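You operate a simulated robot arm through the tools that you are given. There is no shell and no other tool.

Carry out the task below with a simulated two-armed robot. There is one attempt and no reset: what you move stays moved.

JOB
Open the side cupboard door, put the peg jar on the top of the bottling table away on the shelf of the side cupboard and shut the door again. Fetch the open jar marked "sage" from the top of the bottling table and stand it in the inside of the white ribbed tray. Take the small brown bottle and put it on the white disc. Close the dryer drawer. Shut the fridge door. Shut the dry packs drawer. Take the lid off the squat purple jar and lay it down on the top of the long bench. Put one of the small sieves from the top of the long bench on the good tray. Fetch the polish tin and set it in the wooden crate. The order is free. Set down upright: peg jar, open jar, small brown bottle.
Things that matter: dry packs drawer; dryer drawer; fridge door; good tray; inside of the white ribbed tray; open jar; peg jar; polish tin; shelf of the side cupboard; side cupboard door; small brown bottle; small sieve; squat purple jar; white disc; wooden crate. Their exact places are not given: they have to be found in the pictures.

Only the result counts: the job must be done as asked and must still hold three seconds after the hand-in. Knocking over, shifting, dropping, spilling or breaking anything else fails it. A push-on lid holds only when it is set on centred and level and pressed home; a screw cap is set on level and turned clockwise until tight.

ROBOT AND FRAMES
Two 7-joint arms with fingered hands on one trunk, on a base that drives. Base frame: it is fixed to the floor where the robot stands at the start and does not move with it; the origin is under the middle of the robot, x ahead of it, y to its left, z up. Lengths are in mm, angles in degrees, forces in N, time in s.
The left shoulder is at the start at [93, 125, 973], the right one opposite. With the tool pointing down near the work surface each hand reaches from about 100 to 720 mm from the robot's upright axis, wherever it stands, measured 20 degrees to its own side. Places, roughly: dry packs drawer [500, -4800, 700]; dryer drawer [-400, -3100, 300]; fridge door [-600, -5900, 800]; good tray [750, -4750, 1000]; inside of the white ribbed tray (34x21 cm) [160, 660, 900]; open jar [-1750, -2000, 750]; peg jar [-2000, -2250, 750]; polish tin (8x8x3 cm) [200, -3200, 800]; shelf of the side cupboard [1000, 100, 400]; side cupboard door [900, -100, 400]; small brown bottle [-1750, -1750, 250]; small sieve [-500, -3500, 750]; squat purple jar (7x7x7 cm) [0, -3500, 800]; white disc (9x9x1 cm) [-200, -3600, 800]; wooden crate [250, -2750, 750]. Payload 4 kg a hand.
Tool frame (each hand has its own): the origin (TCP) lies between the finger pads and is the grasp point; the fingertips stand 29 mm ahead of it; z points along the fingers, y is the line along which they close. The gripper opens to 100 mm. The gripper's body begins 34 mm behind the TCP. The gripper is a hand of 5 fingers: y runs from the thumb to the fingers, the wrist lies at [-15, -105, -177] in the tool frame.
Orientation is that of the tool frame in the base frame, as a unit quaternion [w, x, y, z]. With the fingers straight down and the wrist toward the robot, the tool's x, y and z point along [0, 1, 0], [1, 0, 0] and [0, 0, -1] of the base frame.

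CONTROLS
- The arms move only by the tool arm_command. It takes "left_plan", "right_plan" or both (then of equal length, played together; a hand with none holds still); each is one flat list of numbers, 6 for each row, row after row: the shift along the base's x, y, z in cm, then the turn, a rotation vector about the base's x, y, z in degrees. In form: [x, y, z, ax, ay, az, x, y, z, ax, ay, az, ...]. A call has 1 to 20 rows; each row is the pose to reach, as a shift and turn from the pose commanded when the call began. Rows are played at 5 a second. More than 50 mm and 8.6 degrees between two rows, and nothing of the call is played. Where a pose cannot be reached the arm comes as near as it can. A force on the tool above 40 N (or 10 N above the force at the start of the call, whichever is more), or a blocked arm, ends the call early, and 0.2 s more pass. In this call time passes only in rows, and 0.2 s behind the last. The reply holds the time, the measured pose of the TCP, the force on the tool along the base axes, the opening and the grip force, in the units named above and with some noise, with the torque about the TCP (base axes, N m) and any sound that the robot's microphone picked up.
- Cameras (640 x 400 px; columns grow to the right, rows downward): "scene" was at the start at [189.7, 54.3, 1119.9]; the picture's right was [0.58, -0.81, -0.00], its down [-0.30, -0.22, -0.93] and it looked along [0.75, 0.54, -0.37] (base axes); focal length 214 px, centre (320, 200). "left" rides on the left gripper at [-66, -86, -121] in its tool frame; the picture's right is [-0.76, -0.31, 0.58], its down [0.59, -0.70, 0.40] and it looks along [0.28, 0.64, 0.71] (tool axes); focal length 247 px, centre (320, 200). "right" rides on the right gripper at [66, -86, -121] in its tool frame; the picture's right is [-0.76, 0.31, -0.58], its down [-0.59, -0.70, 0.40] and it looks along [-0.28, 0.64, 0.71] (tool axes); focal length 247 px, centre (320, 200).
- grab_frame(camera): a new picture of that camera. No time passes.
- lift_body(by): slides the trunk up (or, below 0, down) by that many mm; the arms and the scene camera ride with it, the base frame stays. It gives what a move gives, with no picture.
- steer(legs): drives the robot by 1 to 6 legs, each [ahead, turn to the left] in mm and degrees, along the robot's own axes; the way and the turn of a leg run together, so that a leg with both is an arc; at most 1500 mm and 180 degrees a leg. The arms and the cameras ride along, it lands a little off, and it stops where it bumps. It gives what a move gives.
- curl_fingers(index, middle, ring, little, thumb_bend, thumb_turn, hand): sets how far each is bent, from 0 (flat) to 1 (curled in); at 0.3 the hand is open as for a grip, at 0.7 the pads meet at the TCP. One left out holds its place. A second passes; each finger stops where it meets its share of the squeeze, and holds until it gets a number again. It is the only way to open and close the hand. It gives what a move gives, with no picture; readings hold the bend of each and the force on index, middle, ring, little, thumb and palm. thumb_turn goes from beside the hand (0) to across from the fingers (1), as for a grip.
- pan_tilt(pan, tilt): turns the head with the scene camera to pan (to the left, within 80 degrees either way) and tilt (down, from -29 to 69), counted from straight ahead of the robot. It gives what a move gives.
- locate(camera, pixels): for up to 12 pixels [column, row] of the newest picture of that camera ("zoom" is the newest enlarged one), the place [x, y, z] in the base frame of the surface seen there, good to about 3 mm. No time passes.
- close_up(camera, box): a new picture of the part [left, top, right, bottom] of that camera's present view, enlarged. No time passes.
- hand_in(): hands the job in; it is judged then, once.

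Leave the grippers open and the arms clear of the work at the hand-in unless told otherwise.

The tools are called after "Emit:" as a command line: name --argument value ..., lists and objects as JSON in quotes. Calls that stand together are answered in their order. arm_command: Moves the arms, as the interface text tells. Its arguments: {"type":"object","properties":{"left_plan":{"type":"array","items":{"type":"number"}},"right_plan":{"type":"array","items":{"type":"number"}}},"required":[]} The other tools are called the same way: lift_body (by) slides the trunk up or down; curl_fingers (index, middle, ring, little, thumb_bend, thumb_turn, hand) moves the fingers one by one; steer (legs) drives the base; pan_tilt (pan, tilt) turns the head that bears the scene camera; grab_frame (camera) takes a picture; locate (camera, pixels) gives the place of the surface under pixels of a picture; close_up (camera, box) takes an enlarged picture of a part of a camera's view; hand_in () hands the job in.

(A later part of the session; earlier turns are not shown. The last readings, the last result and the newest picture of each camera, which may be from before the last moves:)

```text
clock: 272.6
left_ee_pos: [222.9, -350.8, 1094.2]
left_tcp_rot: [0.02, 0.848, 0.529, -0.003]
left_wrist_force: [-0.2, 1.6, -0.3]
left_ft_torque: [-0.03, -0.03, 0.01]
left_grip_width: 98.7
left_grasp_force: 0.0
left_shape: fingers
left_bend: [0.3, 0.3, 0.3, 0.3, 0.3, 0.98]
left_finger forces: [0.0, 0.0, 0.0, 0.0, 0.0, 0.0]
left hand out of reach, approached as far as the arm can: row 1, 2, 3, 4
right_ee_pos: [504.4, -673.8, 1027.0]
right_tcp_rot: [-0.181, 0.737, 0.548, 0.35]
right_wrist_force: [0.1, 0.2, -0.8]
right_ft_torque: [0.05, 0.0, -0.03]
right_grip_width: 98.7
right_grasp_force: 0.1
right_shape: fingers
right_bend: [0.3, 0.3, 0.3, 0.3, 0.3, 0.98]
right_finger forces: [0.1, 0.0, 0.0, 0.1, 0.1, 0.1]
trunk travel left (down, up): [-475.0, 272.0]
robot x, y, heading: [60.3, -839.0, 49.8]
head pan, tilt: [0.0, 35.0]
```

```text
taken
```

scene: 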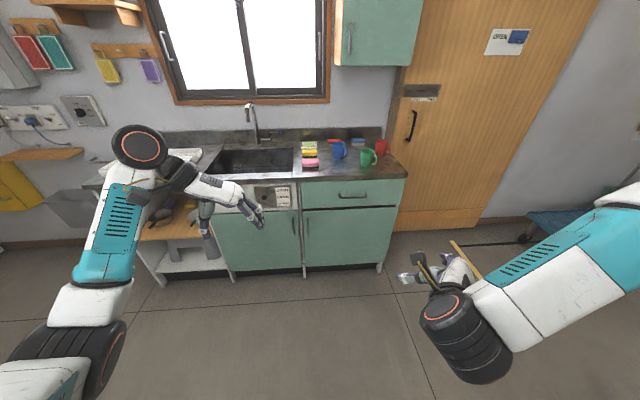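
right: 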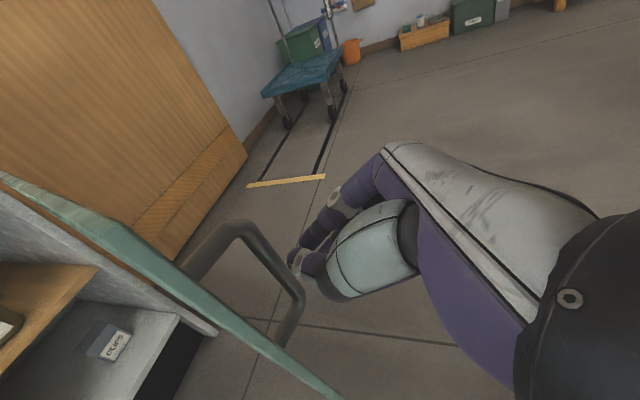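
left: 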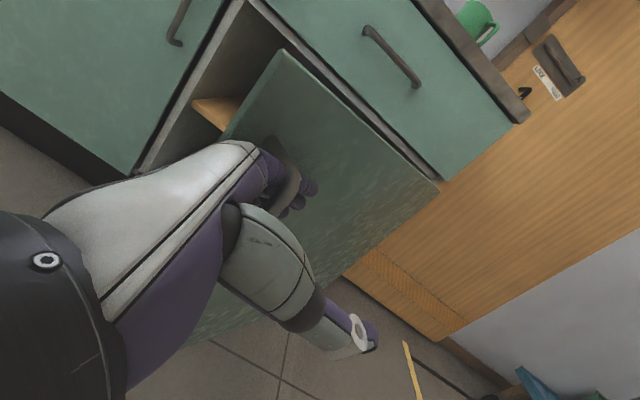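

The left elbow is now out to the left. I yaw the hand back.

Emit:
arm_command --left_plan '[0, 0, 1, 0, 0, 8, 0, 0, 2, 0, 0, 16, 0, 0, 3, 0, 0, 24, 0, 0, 4, 0, 0, 32, 0, 0, 5, 0, 0, 40, 0, 0, 6, 0, 0, 48, 0, 0, 7, 0, 0, 56, 0, 0, 8, 0, 0, 64]'

Emit:
grab_frame --camera "scene"

```text
clock: 274.4
left_ee_pos: [221.9, -352.7, 1174.1]
left_tcp_rot: [0.018, 0.437, 0.899, 0.008]
left_wrist_force: [-0.4, -1.3, 0.0]
left_ft_torque: [0.0, 0.01, 0.01]
left_grip_width: 98.8
left_grasp_force: 0.1
left_shape: fingers
left_bend: [0.3, 0.3, 0.3, 0.3, 0.3, 0.98]
left_finger forces: [0.0, 0.1, 0.1, 0.0, 0.0, 0.1]
right_ee_pos: [504.1, -675.8, 1027.8]
right_tcp_rot: [-0.181, 0.738, 0.549, 0.349]
right_wrist_force: [0.1, 0.5, -1.2]
right_ft_torque: [-0.01, 0.02, -0.01]
right_grip_width: 98.6
right_grasp_force: 0.0
right_shape: fingers
right_bend: [0.3, 0.3, 0.3, 0.3, 0.3, 0.98]
right_finger forces: [0.1, 0.0, 0.1, 0.0, 0.0, 0.1]
trunk travel left (down, up): [-475.0, 272.0]
robot x, y, heading: [58.6, -842.0, 49.7]
head pan, tilt: [0.0, 35.0]
```

```text
taken
```

scene: 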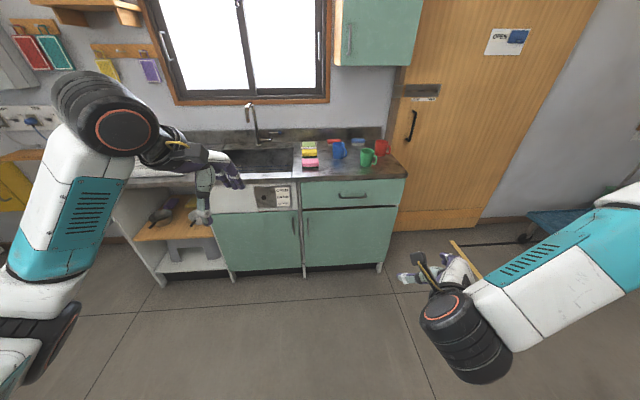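

Good. Now I bring both arms to the standard high, fingers-down pose.

Emit:
arm_command --left_plan '[-0.5, 0.5, 2.3, 0, 0, 0, -1, 1, 4.6, 0, 0, 0, -1.5, 1.5, 6.9, 0, 0, 0, -2, 2, 9.2, 0, 0, 0, -2.5, 2.5, 11.5, 0, 0, 0, -3, 3, 13.8, 0, 0, 0, -3.5, 3.5, 16.1, 0, 0, 0, -4, 4, 18.4, 0, 0, 0, -4.5, 4.5, 20.7, 0, 0, 0, -5, 5, 23, 0, 0, 0]' --right_plan '[-0.2, 1, 3.7, -4.83, -0.41, 5.81, -0.4, 2.1, 7.4, -9.66, -0.82, 11.62, -0.6, 3.1, 11.1, -14.49, -1.23, 17.43, -0.8, 4.1, 14.8, -19.32, -1.64, 23.24, -1, 5.1, 18.5, -24.15, -2.05, 29.05, -1.2, 6.2, 22.2, -28.98, -2.46, 34.86, -1.4, 7.2, 25.9, -33.81, -2.87, 40.67, -1.6, 8.2, 29.6, -38.64, -3.28, 46.48, -1.8, 9.2, 33.3, -43.47, -3.69, 52.29, -2.05, 10.3, 37, -48.3, -4.1, 58.1]'

Emit:
grab_frame --camera "scene"

```text
clock: 276.6
left_ee_pos: [171.4, -299.9, 1405.5]
left_tcp_rot: [0.018, 0.438, 0.899, 0.008]
left_wrist_force: [-0.5, 0.4, -0.5]
left_ft_torque: [-0.03, -0.01, 0.01]
left_grip_width: 99.0
left_grasp_force: 0.1
left_shape: fingers
left_bend: [0.3, 0.3, 0.3, 0.3, 0.3, 0.98]
left_finger forces: [0.2, 0.0, 0.0, 0.0, 0.0, 0.0]
right_ee_pos: [483.7, -566.7, 1396.2]
right_tcp_rot: [-0.002, 0.382, 0.924, -0.001]
right_wrist_force: [-0.4, -0.2, 0.9]
right_ft_torque: [-0.04, -0.01, 0.0]
right_grip_width: 98.4
right_grasp_force: 0.1
right_shape: fingers
right_bend: [0.3, 0.3, 0.3, 0.3, 0.3, 0.98]
right_finger forces: [0.0, 0.0, 0.0, 0.1, 0.1, 0.0]
right hand out of reach, approached as far as the arm can: row 1, 2, 3, 4
trunk travel left (down, up): [-475.0, 272.0]
robot x, y, heading: [61.4, -841.7, 49.5]
head pan, tilt: [0.0, 35.0]
```

```text
taken
```

scene: 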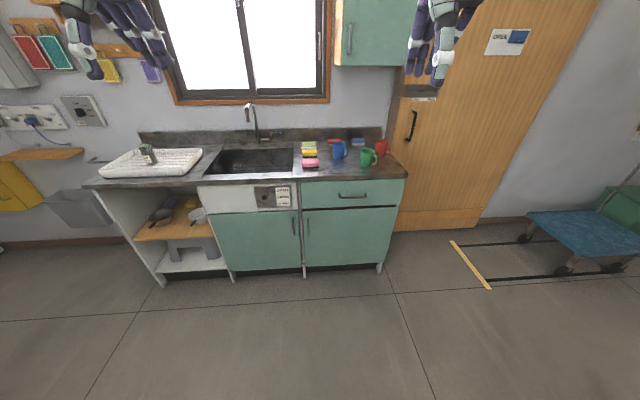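

Both arms are back to a normal pose; counter area is in order (jar in tray, doors shut). Next the small brown bottle: I drive west and down the west aisle to its place.

Emit:
steer --legs '[[0, 94.5], [1480, 0], [0, 90]]'

Emit:
pan_tilt --pan 0 --tilt 25

Emit:
grab_frame --camera "scene"

```text
clock: 291.9
left_ee_pos: [-1176.7, -528.1, 1405.5]
left_tcp_rot: [0.009, 0.919, -0.393, -0.018]
left_wrist_force: [1.3, -0.6, -0.7]
left_ft_torque: [0.0, 0.01, -0.01]
left_grip_width: 98.9
left_grasp_force: 0.0
left_shape: fingers
left_bend: [0.3, 0.3, 0.3, 0.3, 0.3, 0.98]
left_finger forces: [0.0, 0.0, 0.0, 0.1, 0.0, 0.0]
right_ee_pos: [-1513.3, -291.4, 1396.8]
right_tcp_rot: [0.0, 0.942, -0.336, 0.003]
right_wrist_force: [0.0, 1.2, 0.5]
right_ft_torque: [0.0, -0.01, -0.02]
right_grip_width: 98.7
right_grasp_force: 0.0
right_shape: fingers
right_bend: [0.3, 0.3, 0.3, 0.3, 0.3, 0.98]
right_finger forces: [0.0, 0.1, 0.1, 0.0, 0.0, 0.1]
trunk travel left (down, up): [-475.0, 272.0]
robot x, y, heading: [-1117.3, 20.1, -124.5]
head pan, tilt: [0.0, 35.0]
```

```text
clock: 292.6
left_ee_pos: [-1175.8, -528.2, 1405.5]
left_tcp_rot: [0.008, 0.919, -0.393, -0.018]
left_wrist_force: [-0.4, -0.5, 0.0]
left_ft_torque: [0.05, -0.01, 0.05]
left_grip_width: 99.2
left_grasp_force: 0.0
left_shape: fingers
left_bend: [0.3, 0.3, 0.3, 0.3, 0.3, 0.98]
left_finger forces: [0.1, 0.0, 0.0, 0.1, 0.0, 0.1]
right_ee_pos: [-1513.8, -291.2, 1396.0]
right_tcp_rot: [0.0, 0.941, -0.337, 0.003]
right_wrist_force: [0.0, -0.7, 1.0]
right_ft_torque: [-0.02, -0.02, -0.02]
right_grip_width: 98.5
right_grasp_force: 0.0
right_shape: fingers
right_bend: [0.3, 0.3, 0.3, 0.3, 0.3, 0.98]
right_finger forces: [0.1, 0.0, 0.1, 0.0, 0.1, 0.0]
trunk travel left (down, up): [-475.0, 272.0]
robot x, y, heading: [-1119.0, 19.0, -124.8]
head pan, tilt: [0.0, 25.0]
```

```text
taken
```

scene: 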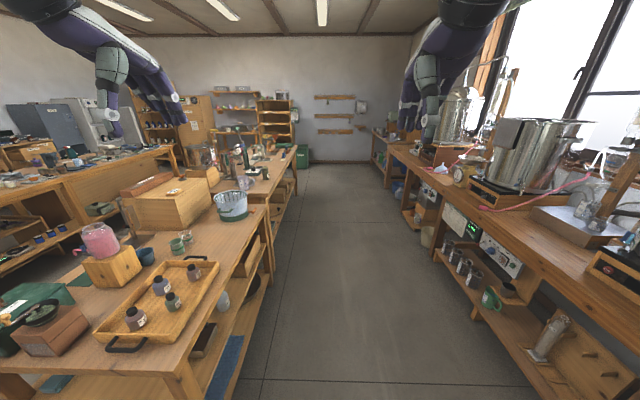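

Clear aisle. I drive south ~1800 mm, then face the table.

Emit:
steer --legs '[[0, -2.5], [1000, 0], [800, 0], [0, 91]]'

Emit:
pan_tilt --pan 0 --tilt 45

Emit:
grab_frame --camera "scene"

```text
clock: 306.0
left_ee_pos: [-1667.5, -1492.6, 1406.0]
left_tcp_rot: [0.02, 0.939, 0.344, -0.007]
left_wrist_force: [-0.3, -0.1, 0.1]
left_ft_torque: [-0.01, 0.04, 0.02]
left_grip_width: 98.9
left_grasp_force: 0.0
left_shape: fingers
left_bend: [0.3, 0.3, 0.3, 0.3, 0.3, 0.98]
left_finger forces: [0.0, 0.0, 0.0, 0.0, 0.1, 0.0]
right_ee_pos: [-1924.6, -1814.8, 1397.0]
right_tcp_rot: [-0.002, 0.916, 0.401, 0.002]
right_wrist_force: [1.1, 0.4, 0.0]
right_ft_torque: [0.03, 0.02, 0.01]
right_grip_width: 98.6
right_grasp_force: 0.1
right_shape: fingers
right_bend: [0.3, 0.3, 0.3, 0.3, 0.3, 0.98]
right_finger forces: [0.0, 0.0, 0.1, 0.1, 0.0, 0.1]
trunk travel left (down, up): [-475.0, 272.0]
robot x, y, heading: [-2213.5, -1399.2, -38.1]
head pan, tilt: [0.0, 25.0]
```

```text
clock: 306.8
left_ee_pos: [-1668.5, -1494.7, 1405.5]
left_tcp_rot: [0.019, 0.939, 0.345, -0.007]
left_wrist_force: [0.7, 1.0, -0.4]
left_ft_torque: [0.01, 0.01, 0.0]
left_grip_width: 98.6
left_grasp_force: 0.0
left_shape: fingers
left_bend: [0.3, 0.3, 0.3, 0.3, 0.3, 0.98]
left_finger forces: [0.1, 0.0, 0.0, 0.1, 0.1, 0.0]
right_ee_pos: [-1923.8, -1814.6, 1397.2]
right_tcp_rot: [-0.001, 0.917, 0.4, 0.002]
right_wrist_force: [-0.4, 0.2, 0.0]
right_ft_torque: [-0.01, 0.03, 0.03]
right_grip_width: 99.0
right_grasp_force: 0.0
right_shape: fingers
right_bend: [0.3, 0.3, 0.3, 0.3, 0.3, 0.98]
right_finger forces: [0.1, 0.0, 0.0, 0.0, 0.0, 0.0]
trunk travel left (down, up): [-475.0, 272.0]
robot x, y, heading: [-2214.3, -1399.5, -38.1]
head pan, tilt: [0.0, 45.0]
```

```text
taken
```

scene: 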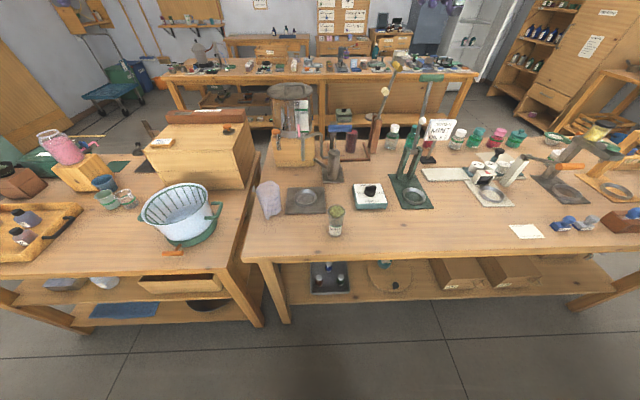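

I back off 220 mm so the hands are clear of the table, then lower the trunk to see and reach the low shelf.

Emit:
steer --legs '[[-220, 0]]'

Emit:
lift_body --by -440

Emit:
pan_tilt --pan 0 --tilt 35

Emit:
grab_frame --camera "scene"

```text
clock: 308.5
left_ee_pos: [-1840.1, -1358.5, 1406.7]
left_tcp_rot: [0.019, 0.939, 0.343, -0.008]
left_wrist_force: [-1.1, 0.0, 0.8]
left_ft_torque: [-0.03, -0.05, -0.01]
left_grip_width: 98.6
left_grasp_force: 0.1
left_shape: fingers
left_bend: [0.3, 0.3, 0.3, 0.3, 0.3, 0.98]
left_finger forces: [0.1, 0.0, 0.0, 0.0, 0.0, 0.0]
right_ee_pos: [-2099.1, -1680.3, 1398.3]
right_tcp_rot: [-0.001, 0.917, 0.399, 0.001]
right_wrist_force: [-0.3, 1.2, 0.9]
right_ft_torque: [0.01, -0.01, 0.01]
right_grip_width: 98.7
right_grasp_force: 0.1
right_shape: fingers
right_bend: [0.3, 0.3, 0.3, 0.3, 0.3, 0.98]
right_finger forces: [0.0, 0.0, 0.1, 0.0, 0.0, 0.1]
trunk travel left (down, up): [-475.0, 272.0]
robot x, y, heading: [-2382.8, -1266.5, -38.1]
head pan, tilt: [0.0, 45.0]
```

```text
refused: -440 is not a number from -400 to 400
```

```text
clock: 309.2
left_ee_pos: [-1839.2, -1360.8, 1406.2]
left_tcp_rot: [0.019, 0.939, 0.344, -0.008]
left_wrist_force: [0.5, 0.1, -0.1]
left_ft_torque: [-0.04, -0.03, 0.01]
left_grip_width: 99.1
left_grasp_force: 0.0
left_shape: fingers
left_bend: [0.3, 0.3, 0.3, 0.3, 0.3, 0.98]
left_finger forces: [0.1, 0.0, 0.0, 0.0, 0.1, 0.1]
right_ee_pos: [-2095.6, -1681.7, 1396.3]
right_tcp_rot: [-0.002, 0.917, 0.4, 0.002]
right_wrist_force: [-1.3, -0.2, 0.0]
right_ft_torque: [-0.02, -0.02, 0.0]
right_grip_width: 98.7
right_grasp_force: 0.0
right_shape: fingers
right_bend: [0.3, 0.3, 0.3, 0.3, 0.3, 0.98]
right_finger forces: [0.1, 0.0, 0.0, 0.0, 0.1, 0.1]
trunk travel left (down, up): [-475.0, 272.0]
robot x, y, heading: [-2380.3, -1264.4, -38.4]
head pan, tilt: [0.0, 35.0]
```

```text
taken
```

scene: 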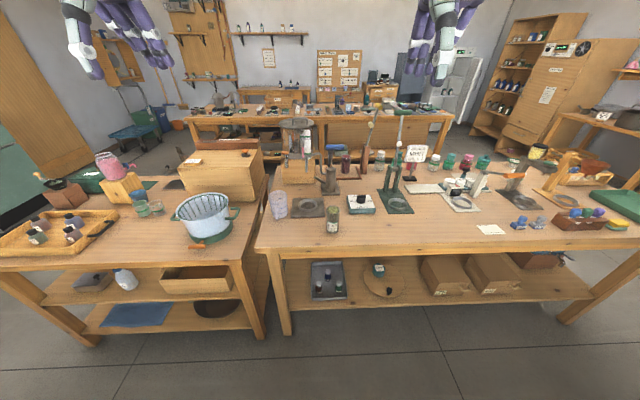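

The limit per lift is 400. I lower the trunk by 400 and look under the table.

Emit:
lift_body --by -400

Emit:
grab_frame --camera "scene"

Emit:
close_up --camera "scene" --box '[240, 190, 440, 330]'

```text
clock: 313.1
left_ee_pos: [-1839.1, -1359.6, 1006.4]
left_tcp_rot: [0.02, 0.939, 0.343, -0.007]
left_wrist_force: [-0.2, 0.8, -0.5]
left_ft_torque: [0.0, 0.0, -0.02]
left_grip_width: 99.0
left_grasp_force: 0.0
left_shape: fingers
left_bend: [0.3, 0.3, 0.3, 0.3, 0.3, 0.98]
left_finger forces: [0.0, 0.0, 0.1, 0.0, 0.1, 0.0]
right_ee_pos: [-2096.9, -1680.6, 997.1]
right_tcp_rot: [-0.001, 0.917, 0.399, 0.003]
right_wrist_force: [-0.4, 0.6, 0.1]
right_ft_torque: [0.03, 0.05, -0.01]
right_grip_width: 98.7
right_grasp_force: 0.0
right_shape: fingers
right_bend: [0.3, 0.3, 0.3, 0.3, 0.3, 0.98]
right_finger forces: [0.0, 0.1, 0.0, 0.0, 0.0, 0.0]
trunk travel left (down, up): [-75.0, 672.0]
robot x, y, heading: [-2386.0, -1267.4, -38.3]
head pan, tilt: [0.0, 35.0]
```

```text
taken
```

scene: 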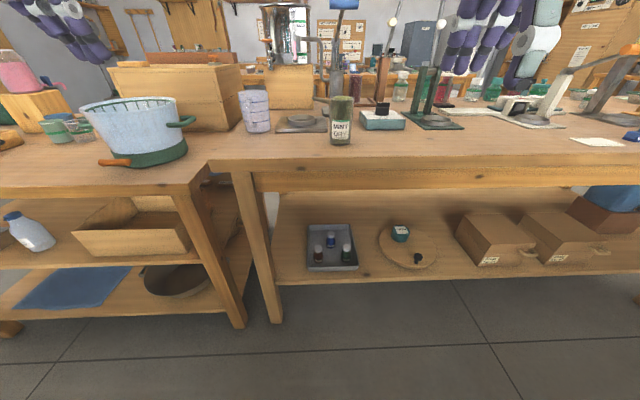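

```text
2.86 times, centred on (340, 260) of scene
```

zoom: 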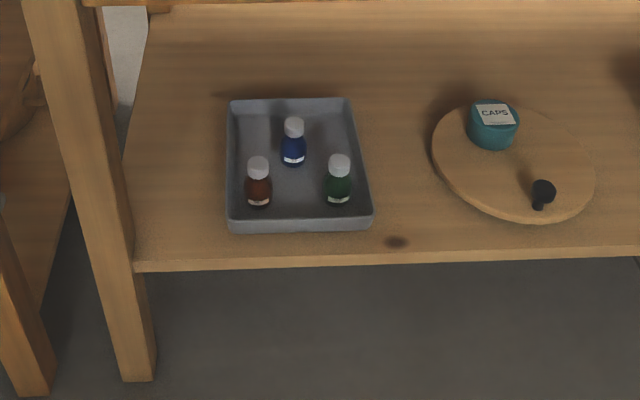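

I can see the tray with brown, blue and green bottles. I locate them precisely.

Emit:
locate --camera "zoom" --pixels '[[258, 160], [258, 178], [258, 190], [258, 205], [293, 125], [293, 150], [338, 162], [338, 190], [232, 110], [228, 222], [370, 220], [290, 190]]'

Emit:
close_up --camera "scene" --box '[295, 215, 375, 275]'

```text
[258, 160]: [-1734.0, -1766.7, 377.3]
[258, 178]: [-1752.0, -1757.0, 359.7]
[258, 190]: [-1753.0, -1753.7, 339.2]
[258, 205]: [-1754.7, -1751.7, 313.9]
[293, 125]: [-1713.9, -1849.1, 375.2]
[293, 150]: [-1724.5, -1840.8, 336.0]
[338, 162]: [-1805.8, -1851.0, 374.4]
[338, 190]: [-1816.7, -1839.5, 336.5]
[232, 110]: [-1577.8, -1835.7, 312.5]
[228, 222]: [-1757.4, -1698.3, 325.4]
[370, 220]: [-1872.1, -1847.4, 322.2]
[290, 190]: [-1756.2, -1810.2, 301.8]
```

```text
6.67 times, centred on (335, 245) of scene
```

zoom: 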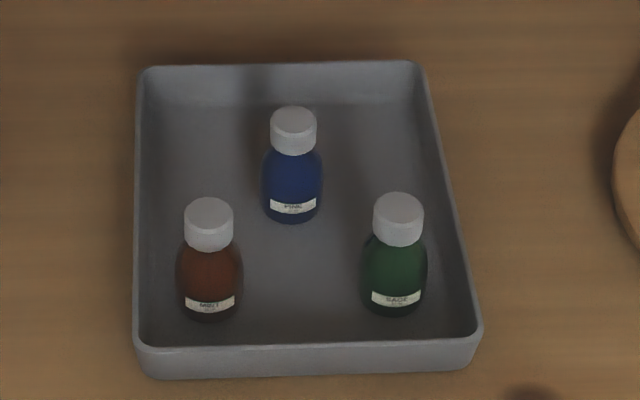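

Brown bottle axis ≈ (-1736,-1767), cap top z≈378, tray floor z≈302, rim ≈325. I check the table leg and apron positions.

Emit:
locate --camera "scene" --pixels '[[250, 230], [262, 230], [240, 180], [272, 310], [350, 165], [350, 178], [350, 188], [350, 152], [300, 205], [400, 200], [268, 280], [275, 200]]'

```text
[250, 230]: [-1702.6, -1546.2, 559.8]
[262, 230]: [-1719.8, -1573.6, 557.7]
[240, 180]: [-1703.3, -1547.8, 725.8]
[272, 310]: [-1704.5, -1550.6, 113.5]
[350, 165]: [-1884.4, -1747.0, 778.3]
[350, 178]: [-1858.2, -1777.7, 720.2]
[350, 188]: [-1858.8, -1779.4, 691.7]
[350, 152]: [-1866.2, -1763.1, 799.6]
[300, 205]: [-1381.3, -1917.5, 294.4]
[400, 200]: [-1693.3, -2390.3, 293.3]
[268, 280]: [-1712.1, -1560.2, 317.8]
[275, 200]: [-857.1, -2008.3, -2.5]
```

The leg is 160 mm from the bottle; apron bottom is at z≈690. I lower the trunk the rest, shift the robot ~100 mm south, and set the left hand low with fingers pointing down.

Emit:
lift_body --by -75

Emit:
steer --legs '[[0, -88], [105, 0], [0, 90]]'

```text
clock: 314.2
left_ee_pos: [-1840.6, -1360.1, 930.5]
left_tcp_rot: [0.019, 0.939, 0.343, -0.007]
left_wrist_force: [-0.2, 0.3, -0.2]
left_ft_torque: [-0.01, -0.02, -0.01]
left_grip_width: 98.7
left_grasp_force: 0.1
left_shape: fingers
left_bend: [0.3, 0.3, 0.3, 0.3, 0.3, 0.98]
left_finger forces: [0.1, 0.1, 0.0, 0.0, 0.0, 0.0]
right_ee_pos: [-2096.3, -1681.3, 921.4]
right_tcp_rot: [-0.001, 0.917, 0.399, 0.002]
right_wrist_force: [-0.9, 0.4, -0.3]
right_ft_torque: [0.01, -0.01, -0.02]
right_grip_width: 98.8
right_grasp_force: 0.1
right_shape: fingers
right_bend: [0.3, 0.3, 0.3, 0.3, 0.3, 0.98]
right_finger forces: [0.0, 0.1, 0.0, 0.0, 0.0, 0.0]
trunk travel left (down, up): [0.0, 747.0]
robot x, y, heading: [-2383.3, -1267.5, -38.3]
head pan, tilt: [0.0, 35.0]
```

```text
clock: 323.2
left_ee_pos: [-1902.2, -1428.7, 931.6]
left_tcp_rot: [0.019, 0.934, 0.357, -0.007]
left_wrist_force: [0.8, 0.1, 0.0]
left_ft_torque: [0.0, -0.01, 0.01]
left_grip_width: 98.9
left_grasp_force: 0.1
left_shape: fingers
left_bend: [0.3, 0.3, 0.3, 0.3, 0.3, 0.98]
left_finger forces: [0.0, 0.0, 0.1, 0.0, 0.0, 0.0]
right_ee_pos: [-2149.3, -1756.3, 922.6]
right_tcp_rot: [-0.002, 0.911, 0.411, 0.002]
right_wrist_force: [-0.3, 1.2, 0.0]
right_ft_torque: [0.01, -0.03, -0.02]
right_grip_width: 98.9
right_grasp_force: 0.0
right_shape: fingers
right_bend: [0.3, 0.3, 0.3, 0.3, 0.3, 0.98]
right_finger forces: [0.0, 0.0, 0.1, 0.1, 0.1, 0.0]
trunk travel left (down, up): [0.0, 747.0]
robot x, y, heading: [-2448.3, -1352.7, -36.6]
head pan, tilt: [0.0, 35.0]
```

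I lower the left hand in front of the table to z≈425 and raise/retract the right hand.

Emit:
arm_command --left_plan '[-0.79, -1.28, -4.22, 0, 0, 1, -1.58, -2.57, -8.43, 0, 0, 2, -2.36, -3.85, -12.65, 0, 0, 3, -3.15, -5.13, -16.87, 0, 0, 4, -3.94, -6.42, -21.08, 0, 0, 5, -4.73, -7.7, -25.3, 0, 0, 6, -5.51, -8.98, -29.52, 0, 0, 7, -6.3, -10.27, -33.73, 0, 0, 8, -7.09, -11.55, -37.95, 0, 0, 9, -7.88, -12.83, -42.17, 0, 0, 10, -8.66, -14.12, -46.38, 0, 0, 11, -9.45, -15.4, -50.6, 0, 0, 12]' --right_plan '[-0.67, 0.5, 1.25, 0, 0, 0, -1.33, 1, 2.5, 0, 0, 0, -2, 1.5, 3.75, 0, 0, 0, -2.67, 2, 5, 0, 0, 0, -3.33, 2.5, 6.25, 0, 0, 0, -4, 3, 7.5, 0, 0, 0, -4.67, 3.5, 8.75, 0, 0, 0, -5.33, 4, 10, 0, 0, 0, -6, 4.5, 11.25, 0, 0, 0, -6.67, 5, 12.5, 0, 0, 0, -7.33, 5.5, 13.75, 0, 0, 0, -8, 6, 15, 0, 0, 0]'

Emit:
curl_fingers --hand "left" --index 0.42 --middle 0.42 --ring 0.95 --little 0.95 --thumb_bend 0.4

Emit:
grab_frame --camera "scene"

Emit:
grab_frame --camera "left"

```text
clock: 325.8
left_ee_pos: [-1994.6, -1580.7, 423.7]
left_tcp_rot: [0.02, 0.892, 0.452, -0.004]
left_wrist_force: [-0.3, 0.0, 0.0]
left_ft_torque: [0.0, -0.03, -0.01]
left_grip_width: 98.7
left_grasp_force: 0.1
left_shape: fingers
left_bend: [0.3, 0.3, 0.3, 0.3, 0.3, 0.98]
left_finger forces: [0.1, 0.1, 0.0, 0.0, 0.0, 0.0]
left hand out of reach, approached as far as the arm can: row 5, 6, 7, 8, 9, 10
right_ee_pos: [-2187.4, -1721.8, 1001.1]
right_tcp_rot: [-0.002, 0.911, 0.413, 0.003]
right_wrist_force: [0.3, -0.1, -0.8]
right_ft_torque: [-0.03, 0.0, 0.01]
right_grip_width: 98.5
right_grasp_force: 0.0
right_shape: fingers
right_bend: [0.3, 0.3, 0.3, 0.3, 0.3, 0.98]
right_finger forces: [0.1, 0.0, 0.1, 0.0, 0.0, 0.0]
right hand out of reach, approached as far as the arm can: row 7, 8, 9, 10, 11, 12
trunk travel left (down, up): [0.0, 747.0]
robot x, y, heading: [-2446.7, -1349.5, -36.7]
head pan, tilt: [0.0, 35.0]
```

```text
clock: 326.8
left_ee_pos: [-1994.7, -1580.9, 423.6]
left_tcp_rot: [0.02, 0.892, 0.452, -0.005]
left_wrist_force: [-0.4, -0.3, 0.5]
left_ft_torque: [-0.02, -0.01, -0.03]
left_grip_width: 72.6
left_grasp_force: 0.1
left_shape: fingers
left_bend: [0.42, 0.42, 0.96, 0.94, 0.4, 0.98]
left_finger forces: [0.0, 0.0, 0.1, 0.0, 0.1, 0.0]
right_ee_pos: [-2188.6, -1721.3, 1001.4]
right_tcp_rot: [-0.002, 0.91, 0.414, 0.003]
right_wrist_force: [0.7, 0.2, -1.0]
right_ft_torque: [0.04, -0.02, 0.04]
right_grip_width: 98.7
right_grasp_force: 0.1
right_shape: fingers
right_bend: [0.3, 0.3, 0.3, 0.3, 0.3, 0.98]
right_finger forces: [0.0, 0.0, 0.1, 0.0, 0.1, 0.1]
trunk travel left (down, up): [0.0, 747.0]
robot x, y, heading: [-2449.8, -1351.8, -36.5]
head pan, tilt: [0.0, 35.0]
```

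```text
taken
```

scene: 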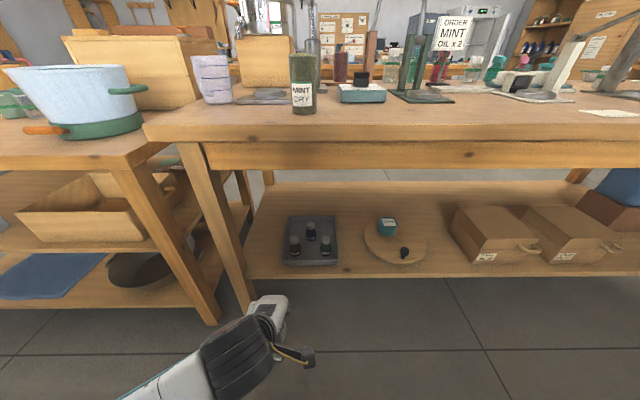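

```text
taken
```

left: 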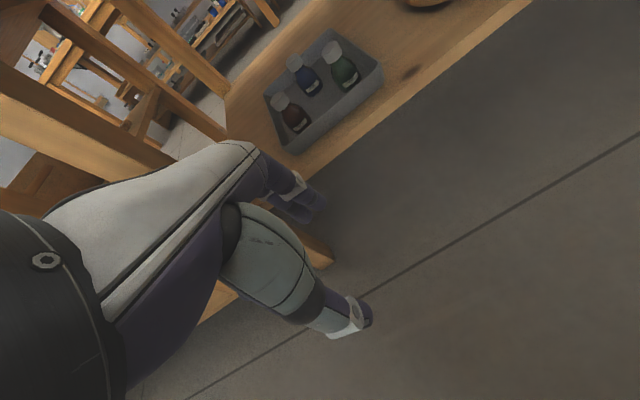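

The left hand is aligned (N≈-2451). I drive forward 300 mm, sliding the hand under the table above the bottles.

Emit:
steer --legs '[[300, 0.4]]'

Emit:
grab_frame --camera "left"

Emit:
grab_frame --camera "scene"

```text
clock: 328.9
left_ee_pos: [-1753.8, -1753.9, 425.4]
left_tcp_rot: [0.02, 0.89, 0.455, -0.005]
left_wrist_force: [0.5, 0.4, -0.3]
left_ft_torque: [-0.03, 0.01, 0.04]
left_grip_width: 72.7
left_grasp_force: 0.1
left_shape: fingers
left_bend: [0.42, 0.42, 0.96, 0.94, 0.4, 0.98]
left_finger forces: [0.1, 0.1, 0.0, 0.0, 0.0, 0.0]
right_ee_pos: [-1945.2, -1895.3, 1001.0]
right_tcp_rot: [-0.001, 0.909, 0.416, 0.003]
right_wrist_force: [0.1, 0.6, 0.7]
right_ft_torque: [0.01, -0.01, 0.01]
right_grip_width: 98.9
right_grasp_force: 0.0
right_shape: fingers
right_bend: [0.3, 0.3, 0.3, 0.3, 0.3, 0.98]
right_finger forces: [0.0, 0.1, 0.0, 0.1, 0.0, 0.1]
trunk travel left (down, up): [0.0, 747.0]
robot x, y, heading: [-2210.5, -1523.2, -36.3]
head pan, tilt: [0.0, 35.0]
```

```text
taken
```

left: 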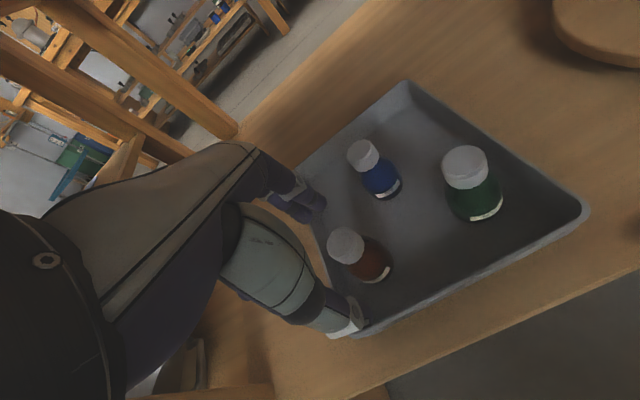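

```text
taken
```

scene: 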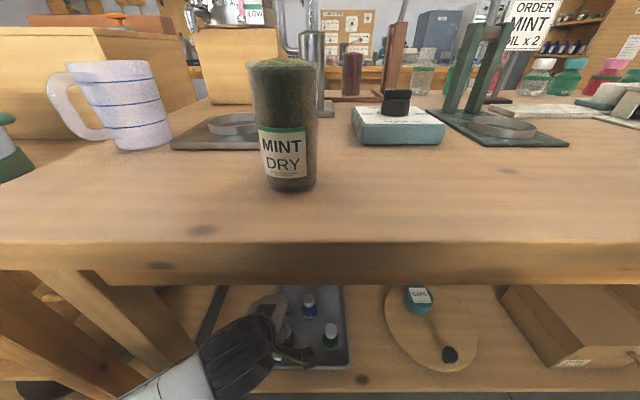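

I locate the brown bottle's cap in the hand camera.

Emit:
locate --camera "left" --pixels '[[346, 240], [332, 238], [360, 246], [345, 230], [347, 252], [375, 270], [365, 150], [465, 165]]'

Emit:
close_up --camera "left" --box '[280, 170, 440, 340]'

```text
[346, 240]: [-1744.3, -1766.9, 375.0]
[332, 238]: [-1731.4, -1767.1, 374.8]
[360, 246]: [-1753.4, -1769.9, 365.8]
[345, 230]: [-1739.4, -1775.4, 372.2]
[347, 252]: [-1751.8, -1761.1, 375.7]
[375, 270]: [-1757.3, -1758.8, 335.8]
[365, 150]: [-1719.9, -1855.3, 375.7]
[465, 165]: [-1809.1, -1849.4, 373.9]
```

```text
2.35 times, centred on (360, 255) of left
```

zoom: 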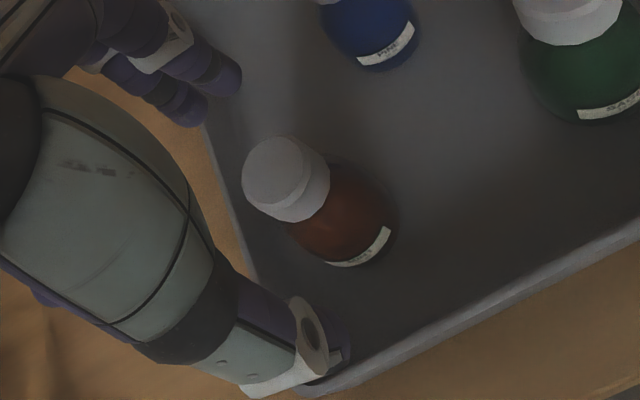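

Cap centre ≈ (-1740,-1766). I shift 19 mm forward and lower to z≈362 with the fingers around the cap.

Emit:
arm_command --left_plan '[1.4, -1.2, 0, 0, 0, 0, 1.4, -1.2, -2, 0, 0, 0, 1.4, -1.2, -4, 0, 0, 0, 1.4, -1.2, -6.2, 0, 0, 0]'

Emit:
grab_frame --camera "left"

Emit:
close_up --camera "left" --box '[260, 150, 460, 350]'

```text
clock: 329.9
left_ee_pos: [-1740.2, -1766.8, 361.3]
left_tcp_rot: [0.02, 0.89, 0.455, -0.004]
left_wrist_force: [0.3, -0.2, -0.2]
left_ft_torque: [0.02, 0.0, 0.0]
left_grip_width: 72.8
left_grasp_force: 0.0
left_shape: fingers
left_bend: [0.42, 0.42, 0.96, 0.94, 0.4, 0.98]
left_finger forces: [0.0, 0.0, 0.0, 0.0, 0.0, 0.0]
right_ee_pos: [-1945.0, -1895.8, 1000.4]
right_tcp_rot: [-0.001, 0.909, 0.417, 0.004]
right_wrist_force: [-0.5, 0.2, -0.4]
right_ft_torque: [0.02, 0.0, -0.01]
right_grip_width: 98.9
right_grasp_force: 0.0
right_shape: fingers
right_bend: [0.3, 0.3, 0.3, 0.3, 0.3, 0.98]
right_finger forces: [0.0, 0.0, 0.1, 0.1, 0.1, 0.0]
trunk travel left (down, up): [0.0, 747.0]
robot x, y, heading: [-2205.3, -1525.1, -36.3]
head pan, tilt: [0.0, 35.0]
```

```text
taken
```

left: 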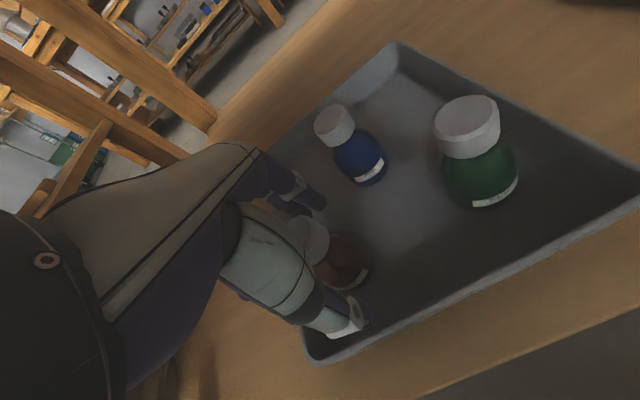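

```text
2.00 times, centred on (360, 250) of left
```

zoom: 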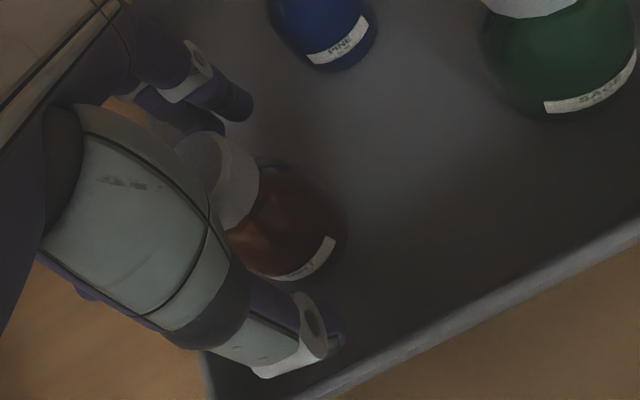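

The cap is right at the grasp point. I close index, middle and thumb.

Emit:
curl_fingers --hand "left" --index 0.55 --middle 0.55 --thumb_bend 0.53

Emit:
curl_fingers --hand "left" --index 0.68 --middle 0.7 --thumb_bend 0.66

Emit:
close_up --camera "left" --box '[260, 150, 460, 350]'

```text
clock: 330.9
left_ee_pos: [-1740.5, -1766.2, 361.6]
left_tcp_rot: [0.018, 0.89, 0.455, -0.005]
left_wrist_force: [0.1, 0.7, -0.1]
left_ft_torque: [-0.03, -0.03, -0.01]
left_grip_width: 40.7
left_grasp_force: 0.1
left_shape: fingers
left_bend: [0.55, 0.55, 0.96, 0.94, 0.53, 0.98]
left_finger forces: [0.0, 0.0, 0.0, 0.0, 0.0, 0.0]
right_ee_pos: [-1945.7, -1896.3, 1000.8]
right_tcp_rot: [-0.001, 0.909, 0.417, 0.003]
right_wrist_force: [-0.3, -0.1, 0.6]
right_ft_torque: [0.03, -0.03, -0.02]
right_grip_width: 98.7
right_grasp_force: 0.1
right_shape: fingers
right_bend: [0.3, 0.3, 0.3, 0.3, 0.3, 0.98]
right_finger forces: [0.0, 0.0, 0.1, 0.0, 0.1, 0.1]
trunk travel left (down, up): [0.0, 747.0]
robot x, y, heading: [-2207.4, -1526.1, -36.0]
head pan, tilt: [0.0, 35.0]
```

```text
clock: 331.9
left_ee_pos: [-1739.9, -1766.0, 361.3]
left_tcp_rot: [0.02, 0.89, 0.456, -0.005]
left_wrist_force: [1.9, -0.3, 2.9]
left_ft_torque: [0.02, 0.01, -0.02]
left_grip_width: 30.9
left_grasp_force: 10.5
left_shape: fingers
left_bend: [0.63, 0.64, 0.96, 0.94, 0.58, 0.96]
left_finger forces: [4.8, 6.1, 0.1, 0.0, 9.3, 0.1]
right_ee_pos: [-1946.1, -1894.3, 1001.3]
right_tcp_rot: [-0.002, 0.909, 0.416, 0.003]
right_wrist_force: [-0.4, 0.5, -0.4]
right_ft_torque: [0.0, 0.01, 0.01]
right_grip_width: 98.9
right_grasp_force: 0.0
right_shape: fingers
right_bend: [0.3, 0.3, 0.3, 0.3, 0.3, 0.98]
right_finger forces: [0.0, 0.0, 0.0, 0.1, 0.0, 0.0]
trunk travel left (down, up): [0.0, 747.0]
robot x, y, heading: [-2209.4, -1527.2, -35.9]
head pan, tilt: [0.0, 35.0]
```

```text
2.00 times, centred on (360, 250) of left
```

zoom: 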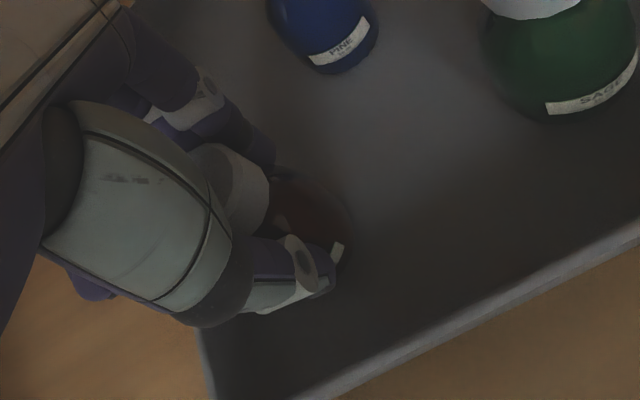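

Gripped (width 31 mm, 10 N). I lift slowly 65 mm.

Emit:
arm_command --left_plan '[0, 0, 0.8, 0, 0, 0, 0, 0, 2, 0, 0, 0, 0, 0, 4, 0, 0, 0, 0, 0, 6.5, 0, 0, 0]'

Emit:
grab_frame --camera "left"

```text
clock: 332.9
left_ee_pos: [-1739.5, -1765.9, 428.7]
left_tcp_rot: [0.02, 0.89, 0.455, -0.004]
left_wrist_force: [-0.2, -0.5, -1.1]
left_ft_torque: [0.02, 0.03, 0.0]
left_grip_width: 30.8
left_grasp_force: 9.4
left_shape: fingers
left_bend: [0.63, 0.64, 0.96, 0.94, 0.58, 0.96]
left_finger forces: [4.3, 4.9, 0.0, 0.0, 8.9, 0.0]
right_ee_pos: [-1945.5, -1894.2, 1001.0]
right_tcp_rot: [-0.002, 0.909, 0.416, 0.003]
right_wrist_force: [-0.6, -0.1, -0.9]
right_ft_torque: [-0.01, 0.03, -0.03]
right_grip_width: 98.8
right_grasp_force: 0.1
right_shape: fingers
right_bend: [0.3, 0.3, 0.3, 0.3, 0.3, 0.98]
right_finger forces: [0.1, 0.0, 0.1, 0.0, 0.1, 0.1]
trunk travel left (down, up): [0.0, 747.0]
robot x, y, heading: [-2209.9, -1526.9, -36.2]
head pan, tilt: [0.0, 35.0]
```

```text
taken
```

left: 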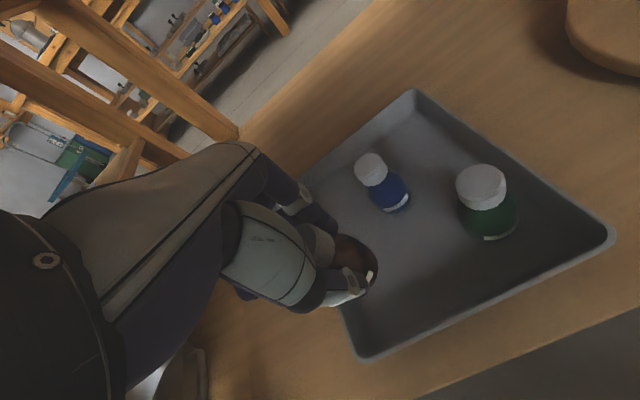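

The brown bottle is lifted. I back out from under the table.

Emit:
steer --legs '[[-380, 0]]'

Emit:
grab_frame --camera "left"

Emit:
grab_frame --camera "scene"

```text
clock: 335.3
left_ee_pos: [-2047.7, -1541.4, 426.9]
left_tcp_rot: [0.019, 0.89, 0.456, -0.004]
left_wrist_force: [1.5, -0.6, 0.2]
left_ft_torque: [0.0, -0.01, 0.03]
left_grip_width: 30.7
left_grasp_force: 9.4
left_shape: fingers
left_bend: [0.63, 0.64, 0.96, 0.94, 0.58, 0.96]
left_finger forces: [4.3, 4.7, 0.0, 0.0, 8.9, 0.1]
right_ee_pos: [-2253.0, -1670.4, 1000.7]
right_tcp_rot: [-0.002, 0.909, 0.417, 0.004]
right_wrist_force: [0.3, -1.3, -0.2]
right_ft_torque: [0.01, 0.0, -0.02]
right_grip_width: 98.7
right_grasp_force: 0.0
right_shape: fingers
right_bend: [0.3, 0.3, 0.3, 0.3, 0.3, 0.98]
right_finger forces: [0.0, 0.1, 0.0, 0.0, 0.0, 0.1]
trunk travel left (down, up): [0.0, 747.0]
robot x, y, heading: [-2519.0, -1299.5, -36.1]
head pan, tilt: [0.0, 35.0]
```

```text
taken
```

left: 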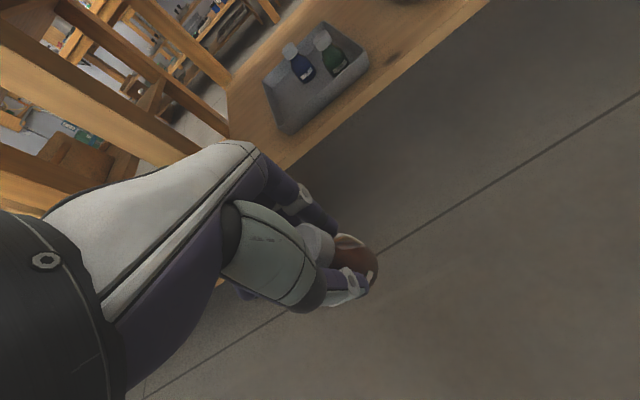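

```text
taken
```

scene: 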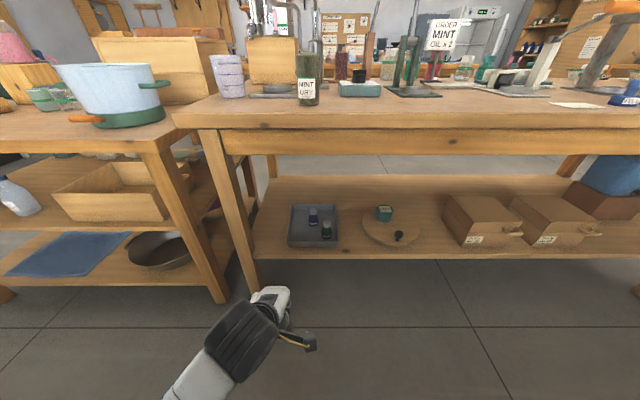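

Bottle secured. I tighten the grip slightly, raise the trunk and lift the bottle to travel height.

Emit:
curl_fingers --hand "left" --index 0.72 --middle 0.74 --thumb_bend 0.7

Emit:
lift_body --by 400

Emit:
arm_command --left_plan '[0, 0, 4.5, 0, 0, 0, 0, 0, 9, 0, 0, 0, 0.5, 0.5, 13.5, 0, 0, 0, 1, 1, 18, 0, 0, 0, 1.5, 1.5, 22.5, 0, 0, 0, 2, 2, 27, 0, 0, 0, 2.5, 3, 31, 0, 0, 0, 3, 4, 35, 0, 0, 0, 3.5, 5, 39, 0, 0, 0, 4, 6, 43, 0, 0, 0]'

Emit:
grab_frame --camera "scene"

```text
clock: 336.3
left_ee_pos: [-2048.2, -1538.9, 426.5]
left_tcp_rot: [0.02, 0.89, 0.456, -0.004]
left_wrist_force: [0.7, 0.2, -1.3]
left_ft_torque: [-0.01, -0.03, 0.02]
left_grip_width: 30.2
left_grasp_force: 12.9
left_shape: fingers
left_bend: [0.64, 0.65, 0.96, 0.94, 0.58, 0.95]
left_finger forces: [6.2, 7.2, 0.1, 0.0, 12.8, 0.1]
right_ee_pos: [-2253.8, -1669.4, 1001.9]
right_tcp_rot: [-0.001, 0.909, 0.417, 0.003]
right_wrist_force: [0.6, -0.2, -0.2]
right_ft_torque: [0.0, 0.04, 0.01]
right_grip_width: 98.9
right_grasp_force: 0.0
right_shape: fingers
right_bend: [0.3, 0.3, 0.3, 0.3, 0.3, 0.98]
right_finger forces: [0.0, 0.1, 0.1, 0.1, 0.0, 0.1]
trunk travel left (down, up): [0.0, 747.0]
robot x, y, heading: [-2515.1, -1298.3, -35.9]
head pan, tilt: [0.0, 35.0]
```

```text
clock: 340.1
left_ee_pos: [-2047.5, -1540.4, 825.6]
left_tcp_rot: [0.02, 0.89, 0.456, -0.005]
left_wrist_force: [1.4, 0.1, -0.1]
left_ft_torque: [-0.01, 0.03, 0.03]
left_grip_width: 30.0
left_grasp_force: 13.1
left_shape: fingers
left_bend: [0.64, 0.65, 0.96, 0.94, 0.58, 0.95]
left_finger forces: [6.2, 7.2, 0.1, 0.0, 12.7, 0.1]
right_ee_pos: [-2254.3, -1669.5, 1401.7]
right_tcp_rot: [-0.001, 0.909, 0.417, 0.003]
right_wrist_force: [0.2, 0.1, -0.7]
right_ft_torque: [0.02, 0.01, -0.02]
right_grip_width: 98.7
right_grasp_force: 0.1
right_shape: fingers
right_bend: [0.3, 0.3, 0.3, 0.3, 0.3, 0.98]
right_finger forces: [0.0, 0.1, 0.1, 0.0, 0.0, 0.1]
trunk travel left (down, up): [-400.0, 347.0]
robot x, y, heading: [-2517.4, -1298.7, -36.1]
head pan, tilt: [0.0, 35.0]
```

```text
clock: 342.3
left_ee_pos: [-2007.2, -1477.5, 1256.6]
left_tcp_rot: [0.019, 0.89, 0.456, -0.005]
left_wrist_force: [-0.1, 0.1, -0.2]
left_ft_torque: [-0.01, -0.05, -0.02]
left_grip_width: 29.9
left_grasp_force: 12.8
left_shape: fingers
left_bend: [0.64, 0.65, 0.96, 0.94, 0.59, 0.95]
left_finger forces: [6.0, 6.9, 0.0, 0.0, 12.2, 0.0]
right_ee_pos: [-2255.0, -1669.2, 1402.6]
right_tcp_rot: [-0.001, 0.909, 0.416, 0.003]
right_wrist_force: [-0.8, -0.4, -0.4]
right_ft_torque: [0.02, -0.02, -0.01]
right_grip_width: 98.7
right_grasp_force: 0.0
right_shape: fingers
right_bend: [0.3, 0.3, 0.3, 0.3, 0.3, 0.98]
right_finger forces: [0.0, 0.1, 0.0, 0.1, 0.0, 0.1]
trunk travel left (down, up): [-400.0, 347.0]
robot x, y, heading: [-2518.1, -1299.3, -36.2]
head pan, tilt: [0.0, 35.0]
```

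```text
taken
```

scene: 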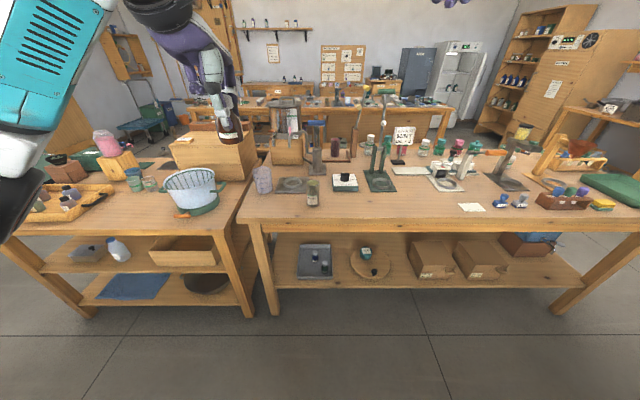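

Bottle at travel height. I drive north, east, then south into the middle aisle toward the dryer drawer.

Emit:
steer --legs '[[0, 90], [1000, 0], [930, 0], [0, -90], [1100, 0], [980, 0]]'

Emit:
grab_frame --camera "scene"

```text
clock: 369.9
left_ee_pos: [809.9, -1036.2, 1257.3]
left_tcp_rot: [0.02, 0.882, 0.47, -0.004]
left_wrist_force: [0.6, 0.3, -1.1]
left_ft_torque: [0.03, -0.01, 0.02]
left_grip_width: 28.8
left_grasp_force: 12.5
left_shape: fingers
left_bend: [0.64, 0.65, 0.96, 0.94, 0.59, 0.95]
left_finger forces: [5.8, 6.7, 0.0, 0.0, 11.4, 0.0]
right_ee_pos: [568.5, -1235.6, 1400.2]
right_tcp_rot: [-0.002, 0.902, 0.432, 0.003]
right_wrist_force: [0.2, -0.4, -0.3]
right_ft_torque: [-0.01, 0.03, -0.01]
right_grip_width: 98.6
right_grasp_force: 0.1
right_shape: fingers
right_bend: [0.3, 0.3, 0.3, 0.3, 0.3, 0.98]
right_finger forces: [0.0, 0.1, 0.1, 0.0, 0.0, 0.1]
trunk travel left (down, up): [-400.0, 347.0]
robot x, y, heading: [290.0, -874.8, -34.1]
head pan, tilt: [0.0, 35.0]
```

```text
taken
```

scene: 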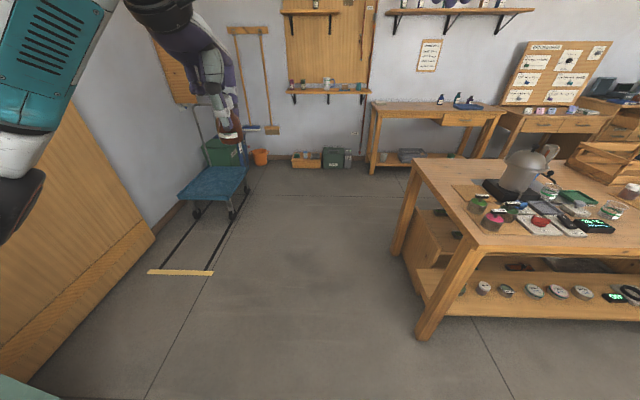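

I'm at the north end of the aisle. I turn south and drive down to the dryer drawer region.

Emit:
steer --legs '[[0, -92], [1100, 0], [1050, 0]]'

Emit:
pan_tilt --pan 30 --tilt 35

Emit:
grab_frame --camera "scene"

```text
clock: 384.4
left_ee_pos: [-1128.2, -3126.7, 1256.8]
left_tcp_rot: [0.01, 0.952, -0.306, -0.017]
left_wrist_force: [0.5, 0.0, -1.9]
left_ft_torque: [0.02, 0.03, -0.03]
left_grip_width: 28.6
left_grasp_force: 11.5
left_shape: fingers
left_bend: [0.64, 0.65, 0.96, 0.94, 0.6, 0.95]
left_finger forces: [5.5, 6.7, 0.1, 0.0, 11.2, 0.0]
right_ee_pos: [-1319.7, -2878.4, 1401.1]
right_tcp_rot: [0.001, 0.938, -0.347, 0.004]
right_wrist_force: [-0.5, 0.1, -0.6]
right_ft_torque: [0.03, 0.02, 0.01]
right_grip_width: 98.6
right_grasp_force: 0.0
right_shape: fingers
right_bend: [0.3, 0.3, 0.3, 0.3, 0.3, 0.98]
right_finger forces: [0.0, 0.1, 0.0, 0.0, 0.1, 0.0]
trunk travel left (down, up): [-400.0, 347.0]
robot x, y, heading: [-950.3, -2616.1, -125.9]
head pan, tilt: [0.0, 35.0]
```

```text
clock: 385.4
left_ee_pos: [-1126.8, -3126.5, 1257.9]
left_tcp_rot: [0.01, 0.952, -0.306, -0.017]
left_wrist_force: [-0.2, -1.0, -1.4]
left_ft_torque: [-0.01, 0.02, 0.02]
left_grip_width: 28.7
left_grasp_force: 11.8
left_shape: fingers
left_bend: [0.64, 0.65, 0.96, 0.94, 0.6, 0.95]
left_finger forces: [5.6, 6.7, 0.0, 0.0, 11.1, 0.0]
right_ee_pos: [-1319.3, -2879.5, 1401.7]
right_tcp_rot: [0.002, 0.938, -0.347, 0.003]
right_wrist_force: [-0.5, -0.3, -0.4]
right_ft_torque: [0.02, -0.04, 0.01]
right_grip_width: 98.4
right_grasp_force: 0.1
right_shape: fingers
right_bend: [0.3, 0.3, 0.3, 0.3, 0.3, 0.98]
right_finger forces: [0.0, 0.0, 0.0, 0.0, 0.0, 0.0]
trunk travel left (down, up): [-400.0, 347.0]
robot x, y, heading: [-952.9, -2613.3, -126.0]
head pan, tilt: [30.0, 35.0]
```

```text
taken
```

scene: 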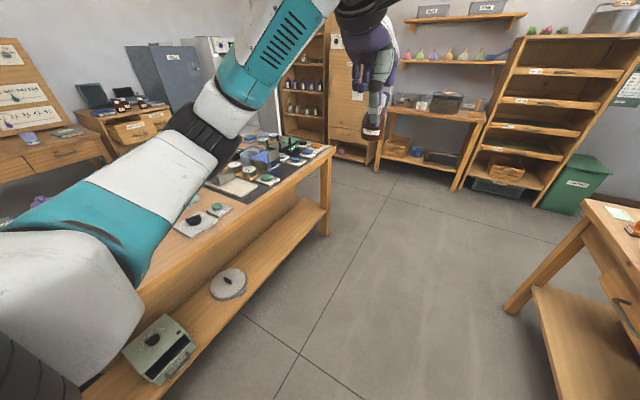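

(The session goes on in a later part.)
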